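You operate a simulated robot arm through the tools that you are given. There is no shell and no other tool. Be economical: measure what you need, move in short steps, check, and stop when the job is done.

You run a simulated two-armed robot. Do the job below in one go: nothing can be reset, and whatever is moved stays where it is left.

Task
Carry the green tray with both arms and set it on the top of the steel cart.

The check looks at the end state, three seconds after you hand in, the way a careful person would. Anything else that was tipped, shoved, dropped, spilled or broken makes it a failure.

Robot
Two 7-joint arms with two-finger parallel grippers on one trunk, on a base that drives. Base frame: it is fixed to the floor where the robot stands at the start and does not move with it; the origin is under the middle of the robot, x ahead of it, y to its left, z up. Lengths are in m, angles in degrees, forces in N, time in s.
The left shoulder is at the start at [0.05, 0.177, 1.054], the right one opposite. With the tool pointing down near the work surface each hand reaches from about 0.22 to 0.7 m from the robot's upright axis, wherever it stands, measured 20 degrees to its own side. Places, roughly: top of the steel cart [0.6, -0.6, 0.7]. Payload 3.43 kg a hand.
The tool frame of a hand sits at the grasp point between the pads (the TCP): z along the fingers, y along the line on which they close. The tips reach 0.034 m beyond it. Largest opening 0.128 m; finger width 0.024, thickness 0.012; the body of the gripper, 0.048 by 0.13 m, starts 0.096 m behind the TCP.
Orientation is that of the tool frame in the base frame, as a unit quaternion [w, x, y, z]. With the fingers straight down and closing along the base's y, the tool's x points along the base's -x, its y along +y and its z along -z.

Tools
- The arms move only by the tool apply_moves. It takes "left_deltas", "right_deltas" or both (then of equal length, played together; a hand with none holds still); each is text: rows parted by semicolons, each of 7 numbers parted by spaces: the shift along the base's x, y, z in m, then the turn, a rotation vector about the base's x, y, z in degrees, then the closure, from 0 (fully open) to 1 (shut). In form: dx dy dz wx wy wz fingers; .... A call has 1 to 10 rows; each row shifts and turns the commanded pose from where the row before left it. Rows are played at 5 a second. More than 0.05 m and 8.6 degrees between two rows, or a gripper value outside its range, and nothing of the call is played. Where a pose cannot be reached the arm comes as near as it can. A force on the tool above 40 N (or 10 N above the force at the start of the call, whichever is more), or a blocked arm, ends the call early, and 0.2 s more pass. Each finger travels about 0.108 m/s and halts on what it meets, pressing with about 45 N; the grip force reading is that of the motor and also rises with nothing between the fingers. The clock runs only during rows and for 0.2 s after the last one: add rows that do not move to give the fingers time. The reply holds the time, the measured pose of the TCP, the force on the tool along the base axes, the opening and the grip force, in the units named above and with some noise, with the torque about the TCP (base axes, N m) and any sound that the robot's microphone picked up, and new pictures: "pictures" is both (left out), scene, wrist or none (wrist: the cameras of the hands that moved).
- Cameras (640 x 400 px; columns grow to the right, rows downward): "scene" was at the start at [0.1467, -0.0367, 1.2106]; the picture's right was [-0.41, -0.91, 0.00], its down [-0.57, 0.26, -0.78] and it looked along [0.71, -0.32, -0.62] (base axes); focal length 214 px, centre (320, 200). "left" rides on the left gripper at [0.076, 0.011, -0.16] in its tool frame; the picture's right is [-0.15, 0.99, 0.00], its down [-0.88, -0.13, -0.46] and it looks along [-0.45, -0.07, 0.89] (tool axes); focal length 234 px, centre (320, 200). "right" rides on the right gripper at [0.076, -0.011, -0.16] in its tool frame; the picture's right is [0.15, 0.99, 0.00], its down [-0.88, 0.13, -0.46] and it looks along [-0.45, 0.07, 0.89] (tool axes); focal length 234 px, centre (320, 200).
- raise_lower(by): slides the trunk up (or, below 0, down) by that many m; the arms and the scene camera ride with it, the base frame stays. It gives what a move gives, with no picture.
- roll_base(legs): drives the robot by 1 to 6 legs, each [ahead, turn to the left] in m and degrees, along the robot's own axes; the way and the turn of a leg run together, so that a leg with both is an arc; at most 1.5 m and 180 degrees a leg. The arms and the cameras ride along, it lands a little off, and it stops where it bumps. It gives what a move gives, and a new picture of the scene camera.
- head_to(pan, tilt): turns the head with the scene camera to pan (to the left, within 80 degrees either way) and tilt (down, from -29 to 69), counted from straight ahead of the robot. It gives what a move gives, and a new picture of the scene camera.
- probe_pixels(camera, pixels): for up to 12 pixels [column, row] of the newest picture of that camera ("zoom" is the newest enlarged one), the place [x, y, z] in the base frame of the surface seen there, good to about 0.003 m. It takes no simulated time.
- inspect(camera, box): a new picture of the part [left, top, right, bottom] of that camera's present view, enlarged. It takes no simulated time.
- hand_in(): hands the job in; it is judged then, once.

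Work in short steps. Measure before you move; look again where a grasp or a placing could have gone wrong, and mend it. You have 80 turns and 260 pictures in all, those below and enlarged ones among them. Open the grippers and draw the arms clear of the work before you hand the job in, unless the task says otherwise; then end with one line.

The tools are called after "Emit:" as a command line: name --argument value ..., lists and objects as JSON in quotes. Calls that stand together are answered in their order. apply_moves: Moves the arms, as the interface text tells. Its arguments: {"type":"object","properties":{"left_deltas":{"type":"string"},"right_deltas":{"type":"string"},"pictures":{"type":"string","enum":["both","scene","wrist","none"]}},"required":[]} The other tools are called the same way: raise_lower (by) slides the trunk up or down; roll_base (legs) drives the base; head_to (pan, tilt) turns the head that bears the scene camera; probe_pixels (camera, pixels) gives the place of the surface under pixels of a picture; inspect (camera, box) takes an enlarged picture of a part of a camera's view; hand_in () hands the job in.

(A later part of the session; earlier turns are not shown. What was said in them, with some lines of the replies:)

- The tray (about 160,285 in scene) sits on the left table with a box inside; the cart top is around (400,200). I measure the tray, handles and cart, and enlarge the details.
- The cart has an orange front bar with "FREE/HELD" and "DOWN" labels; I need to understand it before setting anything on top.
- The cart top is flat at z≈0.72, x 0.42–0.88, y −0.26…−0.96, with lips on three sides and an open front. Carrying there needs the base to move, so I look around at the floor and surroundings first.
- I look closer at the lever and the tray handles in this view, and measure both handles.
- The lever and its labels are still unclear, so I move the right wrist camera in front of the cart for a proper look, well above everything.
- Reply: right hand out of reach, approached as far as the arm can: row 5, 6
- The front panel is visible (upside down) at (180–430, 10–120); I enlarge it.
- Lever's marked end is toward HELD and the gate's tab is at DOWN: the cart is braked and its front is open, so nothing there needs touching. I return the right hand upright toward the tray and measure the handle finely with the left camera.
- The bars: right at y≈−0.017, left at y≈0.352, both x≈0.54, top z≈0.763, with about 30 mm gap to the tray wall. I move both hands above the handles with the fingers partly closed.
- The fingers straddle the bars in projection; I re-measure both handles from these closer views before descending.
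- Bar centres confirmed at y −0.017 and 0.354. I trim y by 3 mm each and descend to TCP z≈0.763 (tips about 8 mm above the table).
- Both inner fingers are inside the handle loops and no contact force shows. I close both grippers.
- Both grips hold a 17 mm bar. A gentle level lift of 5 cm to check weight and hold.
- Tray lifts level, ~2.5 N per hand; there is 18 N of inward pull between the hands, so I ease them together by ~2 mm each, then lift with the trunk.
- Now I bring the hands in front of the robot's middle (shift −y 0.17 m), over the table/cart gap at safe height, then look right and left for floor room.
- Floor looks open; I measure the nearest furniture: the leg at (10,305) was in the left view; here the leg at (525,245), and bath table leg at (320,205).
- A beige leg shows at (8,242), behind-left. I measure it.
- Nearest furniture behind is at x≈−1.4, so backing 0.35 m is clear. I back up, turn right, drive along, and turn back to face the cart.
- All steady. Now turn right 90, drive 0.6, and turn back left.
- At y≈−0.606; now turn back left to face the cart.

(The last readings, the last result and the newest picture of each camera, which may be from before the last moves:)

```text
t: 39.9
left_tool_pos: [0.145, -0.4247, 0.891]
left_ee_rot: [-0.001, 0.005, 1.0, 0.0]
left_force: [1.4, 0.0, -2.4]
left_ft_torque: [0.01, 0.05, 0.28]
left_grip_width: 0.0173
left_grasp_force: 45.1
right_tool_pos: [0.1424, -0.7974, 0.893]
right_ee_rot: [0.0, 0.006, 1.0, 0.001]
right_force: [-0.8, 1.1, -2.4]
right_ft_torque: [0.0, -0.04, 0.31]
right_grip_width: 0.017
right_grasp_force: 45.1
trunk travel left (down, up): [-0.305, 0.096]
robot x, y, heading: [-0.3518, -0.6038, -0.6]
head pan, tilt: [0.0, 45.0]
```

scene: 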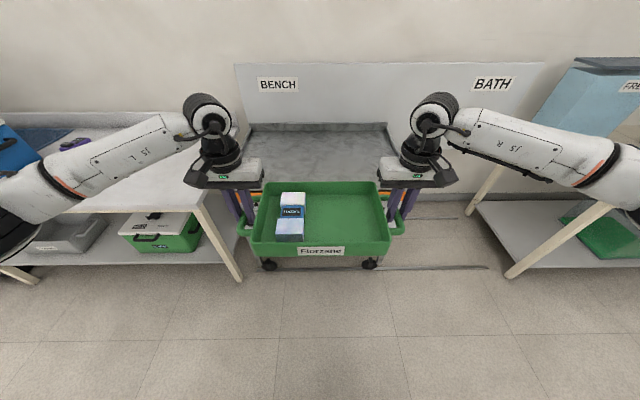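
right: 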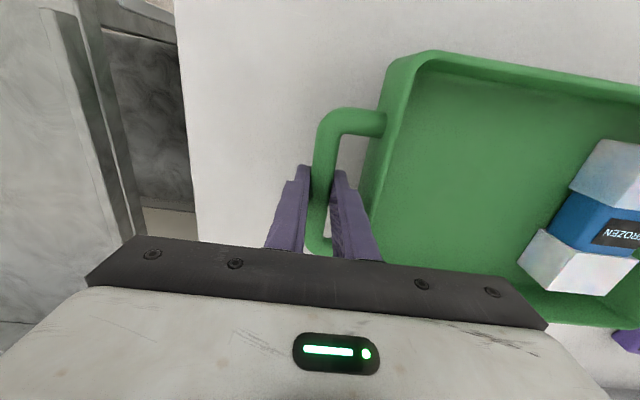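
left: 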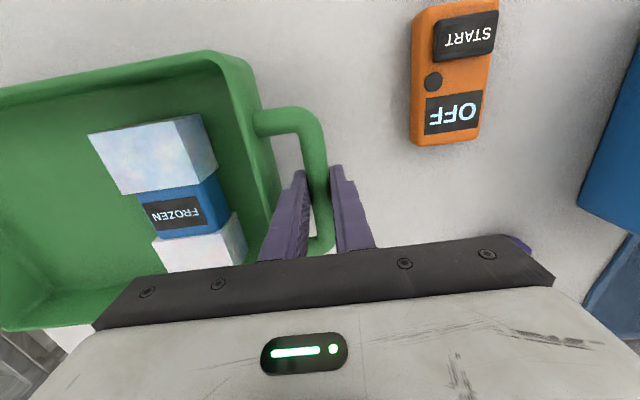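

Facing the cart squarely, tray steady. I drive ahead 0.31 m; the tray bottom is about 0.85, well above the gate and lips.

Emit:
roll_base --legs '[[0.2, 0.3], [0.11, 0.2]]'

Emit:
head_to --pan 0 --tilt 58

```text
t: 42.2
left_tool_pos: [0.4516, -0.423, 0.8916]
left_ee_rot: [-0.001, 0.0, 1.0, 0.0]
left_force: [1.0, -0.7, -3.1]
left_ft_torque: [0.02, -0.07, 0.22]
left_grip_width: 0.017
left_grasp_force: 45.0
right_tool_pos: [0.4532, -0.7943, 0.8923]
right_ee_rot: [-0.001, 0.001, 1.0, 0.001]
right_force: [-0.5, 0.4, -2.5]
right_ft_torque: [-0.03, 0.06, 0.3]
right_grip_width: 0.0175
right_grasp_force: 44.8
trunk travel left (down, up): [-0.305, 0.096]
robot x, y, heading: [-0.0481, -0.6087, -0.1]
head pan, tilt: [0.0, 45.0]
```

scene: 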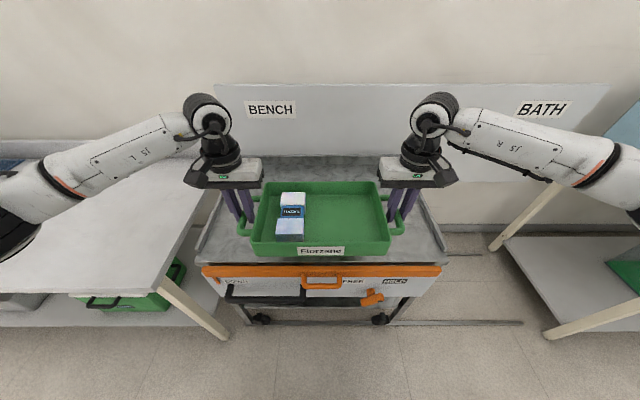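

```text
t: 43.0
left_tool_pos: [0.4515, -0.4228, 0.892]
left_ee_rot: [-0.001, 0.0, 1.0, 0.0]
left_force: [1.4, -0.9, -3.4]
left_ft_torque: [0.0, 0.02, 0.24]
left_grip_width: 0.0174
left_grasp_force: 45.0
right_tool_pos: [0.4541, -0.795, 0.8931]
right_ee_rot: [-0.001, 0.0, 1.0, -0.001]
right_force: [-0.8, 0.5, -2.8]
right_ft_torque: [0.02, 0.0, 0.31]
right_grip_width: 0.0171
right_grasp_force: 45.1
trunk travel left (down, up): [-0.305, 0.096]
robot x, y, heading: [-0.0444, -0.6075, -0.1]
head pan, tilt: [0.0, 58.0]
```

scene: 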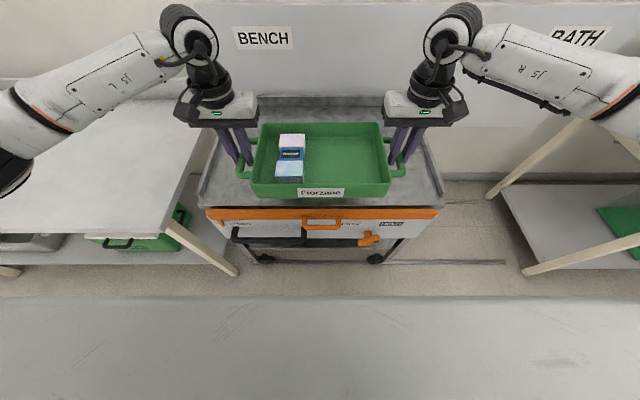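

Tray hangs over the cart. I verify the lever/gate state and the cart's edges, then extend the arms forward 0.13 m.

Emit:
inspect --camera "scene" --box '[195, 190, 445, 275]'

Emit:
probe_pixels --camera "scene" --pixels '[[215, 195], [425, 195], [430, 160], [222, 150], [300, 110], [345, 110], [205, 180], [440, 185], [430, 140], [320, 203]]'

Emit:
apply_moves --left_deltas "0.008 0 0 0 0 0 1; 0.017 0 0 0 0 0 1; 0.02 0 0 0 0 0 1; 0.02 0 0 0 0 0 1; 0.02 0 0 0 0 0 1; 0.02 0 0 0 0 0 1; 0.015 0 0 0 0 0 1; 0.01 0 0 0 0 0 1; 0 0 0 0 0 0 1" --right_deltas "0.008 0 0 0 0 0 1; 0.017 0 0 0 0 0 1; 0.02 0 0 0 0 0 1; 0.02 0 0 0 0 0 1; 0.02 0 0 0 0 0 1; 0.02 0 0 0 0 0 1; 0.015 0 0 0 0 0 1; 0.01 0 0 0 0 0 1; 0 0 0 0 0 0 1"

```text
2.56 times, centred on (320, 232) of scene
```

zoom: 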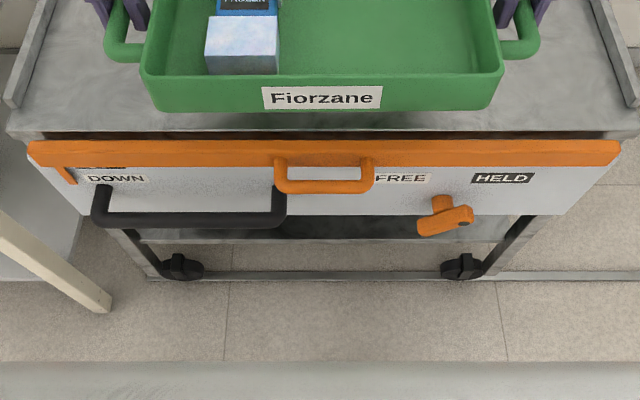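

```text
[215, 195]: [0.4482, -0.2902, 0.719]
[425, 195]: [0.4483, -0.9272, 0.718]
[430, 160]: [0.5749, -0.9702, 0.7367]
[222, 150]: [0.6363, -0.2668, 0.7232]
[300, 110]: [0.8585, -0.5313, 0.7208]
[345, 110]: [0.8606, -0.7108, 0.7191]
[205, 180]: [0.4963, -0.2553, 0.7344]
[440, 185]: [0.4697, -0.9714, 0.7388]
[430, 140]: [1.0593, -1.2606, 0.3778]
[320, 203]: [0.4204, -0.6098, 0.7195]
```

```text
t: 45.0
left_tool_pos: [0.5828, -0.4225, 0.8914]
left_ee_rot: [-0.001, 0.0, 1.0, 0.0]
left_force: [0.9, -6.8, -3.4]
left_ft_torque: [-0.09, -0.27, 0.25]
left_grip_width: 0.0173
left_grasp_force: 44.9
right_tool_pos: [0.583, -0.7948, 0.8931]
right_ee_rot: [-0.001, -0.001, 1.0, 0.001]
right_force: [-0.5, 5.7, -2.6]
right_ft_torque: [0.07, 0.3, 0.23]
right_grip_width: 0.0172
right_grasp_force: 44.8
trunk travel left (down, up): [-0.305, 0.096]
robot x, y, heading: [-0.0507, -0.6059, -0.2]
head pan, tilt: [0.0, 58.0]
```

scene: 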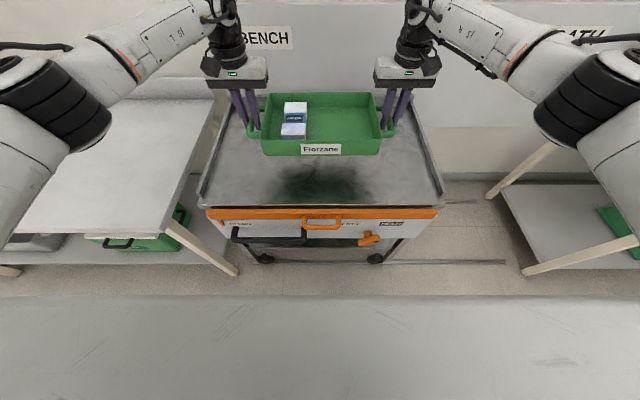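
right: 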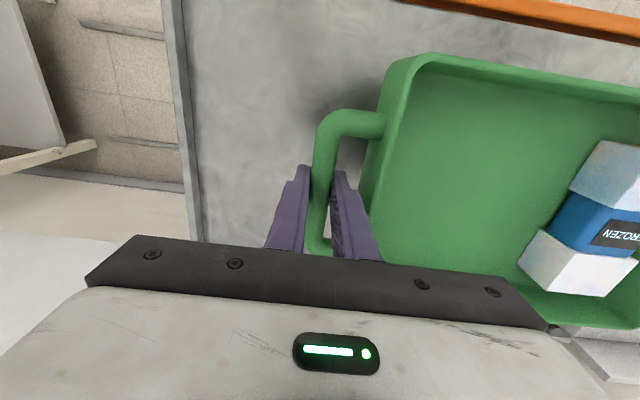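
left: 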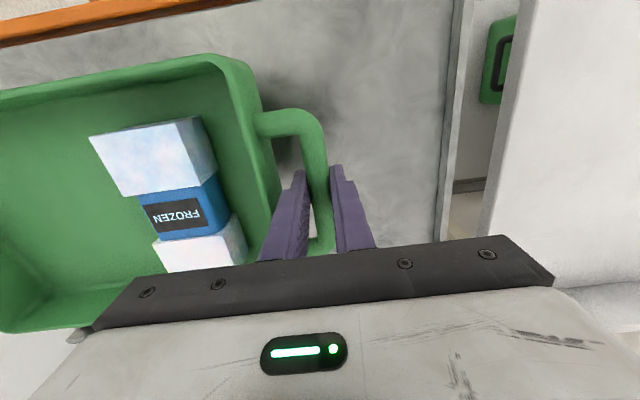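

Tray is over the middle of the cart top (x 0.48–0.68, y −0.46…−0.76), brake lever's dot at HELD. I lower to about 1.5 cm above the surface.

Emit:
apply_moves --left_deltas "0 0 -0.008 0 0 0 1; 0 0 -0.015 0 0 0 1; 0 0 -0.017 0 0 0 1; 0 0 -0.017 0 0 0 1; 0 0 -0.017 0 0 0 1; 0 0 -0.017 0 0 0 1; 0 0 -0.015 0 0 0 1; 0 0 -0.009 0 0 0 1; 0 0 0 0 0 0 1" --right_deltas "0 0 -0.009 0 0 0 1; 0 0 -0.015 0 0 0 1; 0 0 -0.017 0 0 0 1; 0 0 -0.017 0 0 0 1; 0 0 -0.017 0 0 0 1; 0 0 -0.017 0 0 0 1; 0 0 -0.015 0 0 0 1; 0 0 -0.009 0 0 0 1; 0 0 0 0 0 0 1" --pictures "scene"

```text
t: 47.0
left_tool_pos: [0.5812, -0.4222, 0.7773]
left_ee_rot: [-0.001, 0.0, 1.0, -0.001]
left_force: [1.8, -2.9, -2.3]
left_ft_torque: [-0.14, -0.01, 0.34]
left_grip_width: 0.017
left_grasp_force: 45.0
right_tool_pos: [0.5827, -0.7939, 0.7774]
right_ee_rot: [-0.001, 0.001, 1.0, 0.001]
right_force: [-2.9, 3.3, -3.0]
right_ft_torque: [-0.05, 0.03, 0.36]
right_grip_width: 0.0171
right_grasp_force: 45.3
trunk travel left (down, up): [-0.305, 0.096]
robot x, y, heading: [-0.0452, -0.6073, -0.2]
head pan, tilt: [0.0, 58.0]
```

scene: 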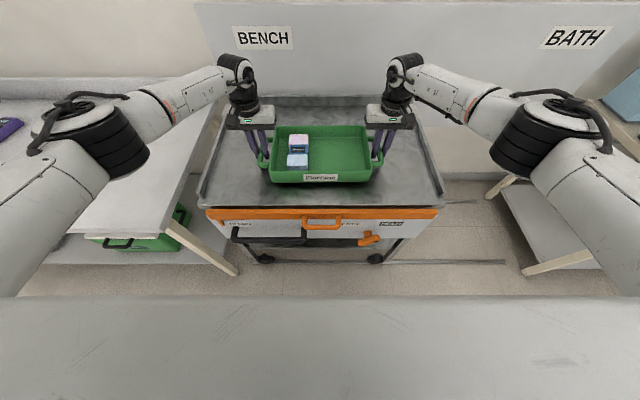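

Forces still show free hanging. I lower the remaining ~1.5 cm in small steps.

Emit:
apply_moves --left_deltas "0 0 -0.005 0 0 0 1; 0 0 -0.004 0 0 0 1; 0 0 -0.003 0 0 0 1; 0 0 -0.002 0 0 0 1; 0 0 -0.002 0 0 0 1; 0 0 0 0 0 0 1" --right_deltas "0 0 -0.005 0 0 0 1; 0 0 -0.004 0 0 0 1; 0 0 -0.003 0 0 0 1; 0 0 -0.002 0 0 0 1; 0 0 -0.002 0 0 0 1; 0 0 0 0 0 0 1" --pictures "none"

```text
t: 48.4
left_tool_pos: [0.5809, -0.4239, 0.7614]
left_ee_rot: [-0.001, 0.0, 1.0, 0.0]
left_force: [2.2, -2.3, 5.0]
left_ft_torque: [-0.04, 0.54, 0.17]
left_grip_width: 0.0173
left_grasp_force: 45.3
right_tool_pos: [0.584, -0.7948, 0.7628]
right_ee_rot: [0.0, 0.0, 1.0, 0.0]
right_force: [-0.3, 3.4, -1.7]
right_ft_torque: [0.05, -0.28, 0.26]
right_grip_width: 0.0172
right_grasp_force: 44.9
trunk travel left (down, up): [-0.305, 0.096]
robot x, y, heading: [-0.0462, -0.6066, -0.3]
head pan, tilt: [0.0, 58.0]
```

The left side has touched (+5 N up); the right still carries. I lower the right 1–2 mm more.

Emit:
apply_moves --left_deltas "0 0 0 0 0 0 1; 0 0 0 0 0 0 1; 0 0 0 0 0 0 1" --right_deltas "0 0 -0.001 0 0 0 1; 0 0 -0.001 0 0 0 1; 0 0 0 0 0 0 1" --pictures "wrist"

```text
t: 49.2
left_tool_pos: [0.5818, -0.4218, 0.762]
left_ee_rot: [0.0, 0.0, 1.0, 0.001]
left_force: [4.2, -2.9, 5.4]
left_ft_torque: [-0.06, 0.45, 0.3]
left_grip_width: 0.0174
left_grasp_force: 44.9
right_tool_pos: [0.5828, -0.7958, 0.7606]
right_ee_rot: [0.0, 0.001, 1.0, 0.0]
right_force: [0.2, 3.0, 12.5]
right_ft_torque: [0.01, 1.35, 0.37]
right_grip_width: 0.017
right_grasp_force: 44.8
trunk travel left (down, up): [-0.305, 0.096]
robot x, y, heading: [-0.0471, -0.6075, -0.3]
head pan, tilt: [0.0, 58.0]
```

right: 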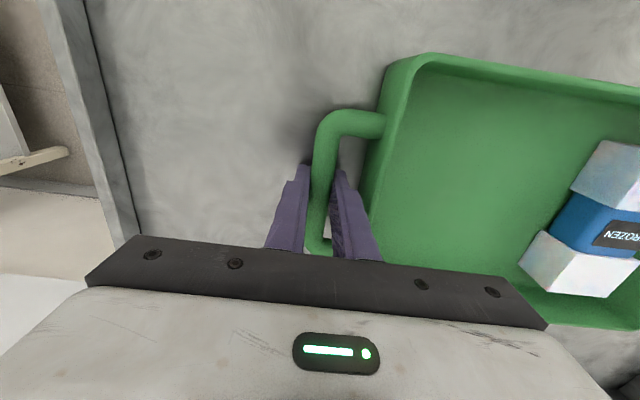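
left: 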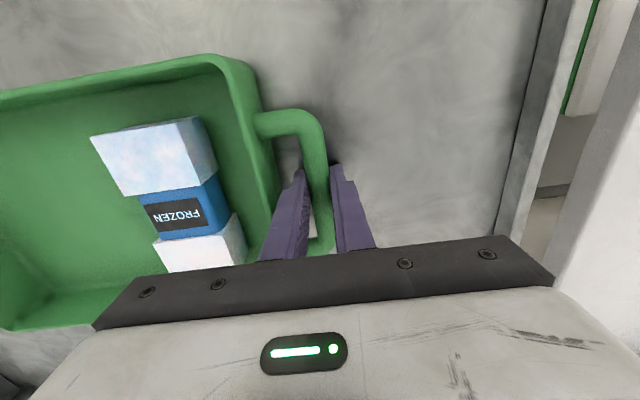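

Both sides rest on the cart. I raise the right 1 mm to relieve the push, then open both grippers partway (to the same 34 mm that cleared the tray wall).

Emit:
apply_moves --left_deltas "0 0 0 0 0 0 1; 0 0 0 0 0 0 0.82; 0 0 0 0 0 0 0.75; 0 0 0 0 0 0 0.75; 0 0 0 0 0 0 0.75" --right_deltas "0 0 0.001 0 0 0 1; 0 0 0 0 0 0 0.82; 0 0 0 0 0 0 0.75; 0 0 0 0 0 0 0.75; 0 0 0 0 0 0 0.75" --pictures "wrist"

```text
t: 50.4
left_tool_pos: [0.5823, -0.4226, 0.7606]
left_ee_rot: [0.0, 0.0, 1.0, 0.001]
left_force: [-0.8, 0.7, 0.0]
left_ft_torque: [0.03, 0.0, 0.0]
left_grip_width: 0.032
left_grasp_force: 0.1
right_tool_pos: [0.5827, -0.7946, 0.7603]
right_ee_rot: [-0.001, 0.001, 1.0, 0.0]
right_force: [-0.3, 0.0, 0.8]
right_ft_torque: [0.03, 0.02, 0.01]
right_grip_width: 0.0318
right_grasp_force: 0.0
trunk travel left (down, up): [-0.305, 0.096]
robot x, y, heading: [-0.0439, -0.6075, 0.3]
head pan, tilt: [0.0, 58.0]
```

right: 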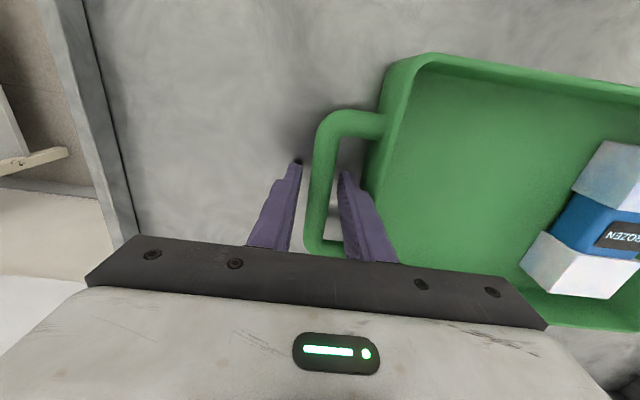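
left: 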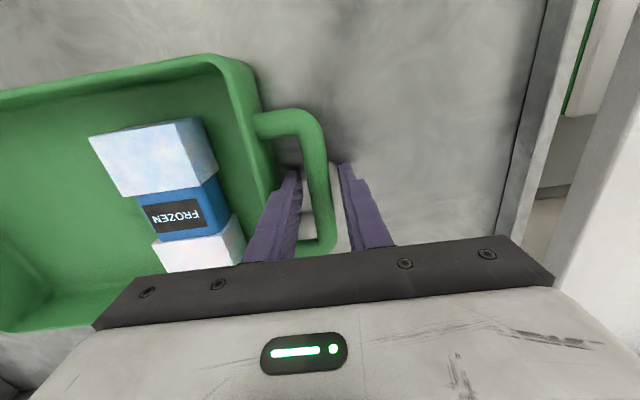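

Forces are zero and both fingers are free of the bars. I raise both hands straight up, then fully open and draw them outward/back.

Emit:
apply_moves --left_deltas "0 0 0.01 0 0 0 0.75; 0 0 0.02 0 0 0 0.75; 0 0 0.03 0 0 0 0.75; 0 0 0.035 0 0 0 0.75; 0 0 0.035 0 0 0 0.5; -0.03 0 0.03 0 0 0 0; -0.045 0 0.01 0 0 0 0; -0.045 0 0.01 0 0 0 0; -0.045 0 0 0 0 0 0; 0 0 0 0 0 0 0" --right_deltas "0 0 0.01 0 0 0 0.75; 0 0 0.02 0 0 0 0.75; 0 0 0.03 0 0 0 0.75; 0 0 0.035 0 0 0 0.75; 0 0 0.035 0 0 0 0.5; -0.03 0 0.03 0 0 0 0; -0.045 0 0.01 0 0 0 0; -0.045 0 0.01 0 0 0 0; -0.045 0 0 0 0 0 0; 0 0 0 0 0 0 0"

```text
t: 52.6
left_tool_pos: [0.4139, -0.4223, 0.9419]
left_ee_rot: [0.0, 0.0, 1.0, 0.001]
left_force: [-0.5, 0.1, -0.5]
left_ft_torque: [-0.02, 0.01, 0.02]
left_grip_width: 0.128
left_grasp_force: 0.0
right_tool_pos: [0.419, -0.7924, 0.9385]
right_ee_rot: [0.001, 0.001, 1.0, 0.0]
right_force: [0.2, -0.5, 0.0]
right_ft_torque: [0.02, -0.03, -0.02]
right_grip_width: 0.128
right_grasp_force: 0.0
trunk travel left (down, up): [-0.305, 0.096]
robot x, y, heading: [-0.0476, -0.6088, -0.1]
head pan, tilt: [0.0, 58.0]
```

scene: 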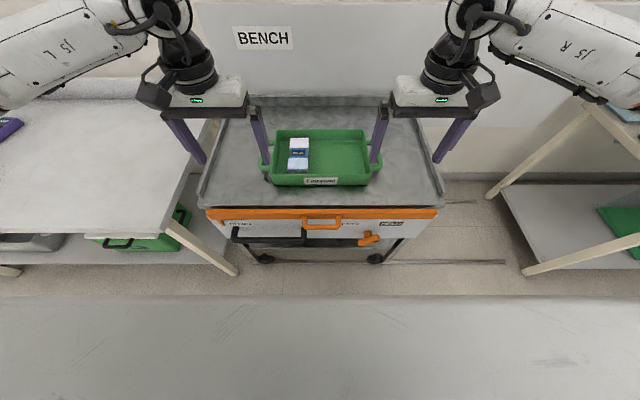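
right: 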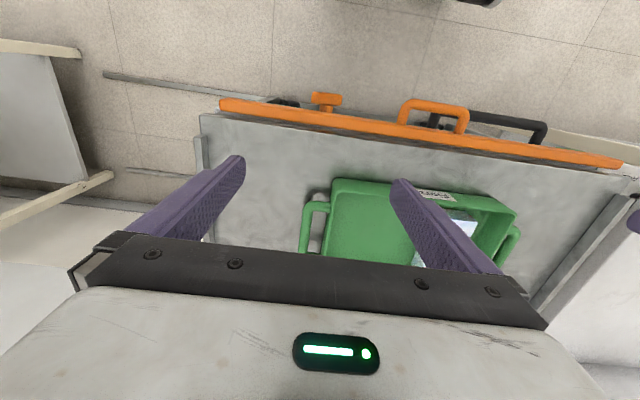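
left: 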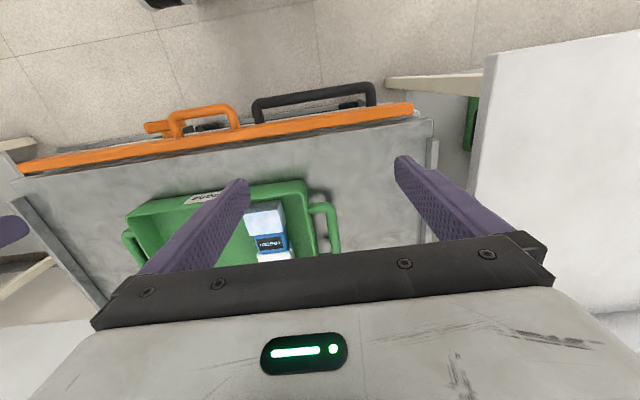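

Tray sits on the cart with the box inside. I back the base up a little to clear and check that the rim is level.

Emit:
roll_base --legs '[[-0.25, 0]]'

Emit:
inspect --camera "scene" --box '[190, 60, 450, 222]'

```text
t: 54.4
left_tool_pos: [0.1639, -0.4249, 0.9423]
left_ee_rot: [0.0, 0.003, 1.0, 0.0]
left_force: [0.2, -0.4, 0.4]
left_ft_torque: [0.0, 0.02, 0.0]
left_grip_width: 0.1279
left_grasp_force: 0.1
right_tool_pos: [0.1672, -0.7938, 0.9393]
right_ee_rot: [0.0, 0.004, 1.0, 0.0]
right_force: [-0.4, 0.0, -0.2]
right_ft_torque: [0.0, 0.02, 0.01]
right_grip_width: 0.1282
right_grasp_force: 0.1
trunk travel left (down, up): [-0.305, 0.096]
robot x, y, heading: [-0.2921, -0.603, -0.3]
head pan, tilt: [0.0, 58.0]
```

scene: 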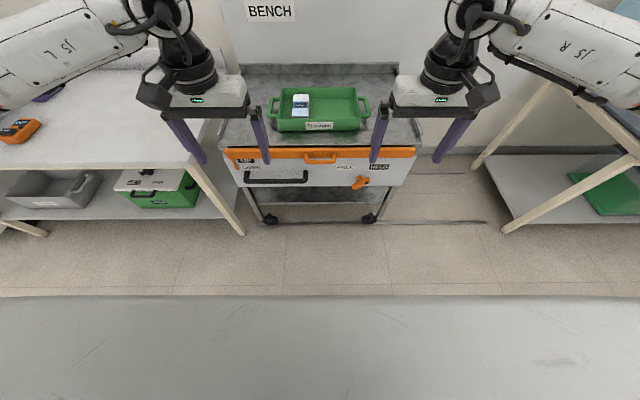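

```text
2.46 times, centred on (320, 141) of scene
```

zoom: 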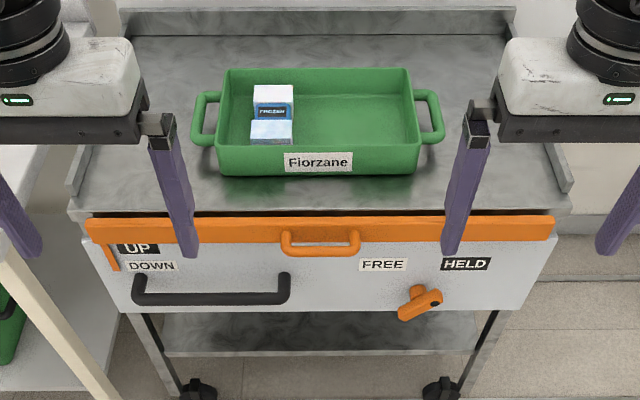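

The tray sits level and centred on the cart with the box still inside. The gate and brake lever haven't moved, and both arms are clear, so I hand in.

Emit:
hand_in

```text
The job is handed in.
```

The green tray, with the frozen box still inside, is on top of the steel cart; both grippers are open and clear, and I've handed the job in.
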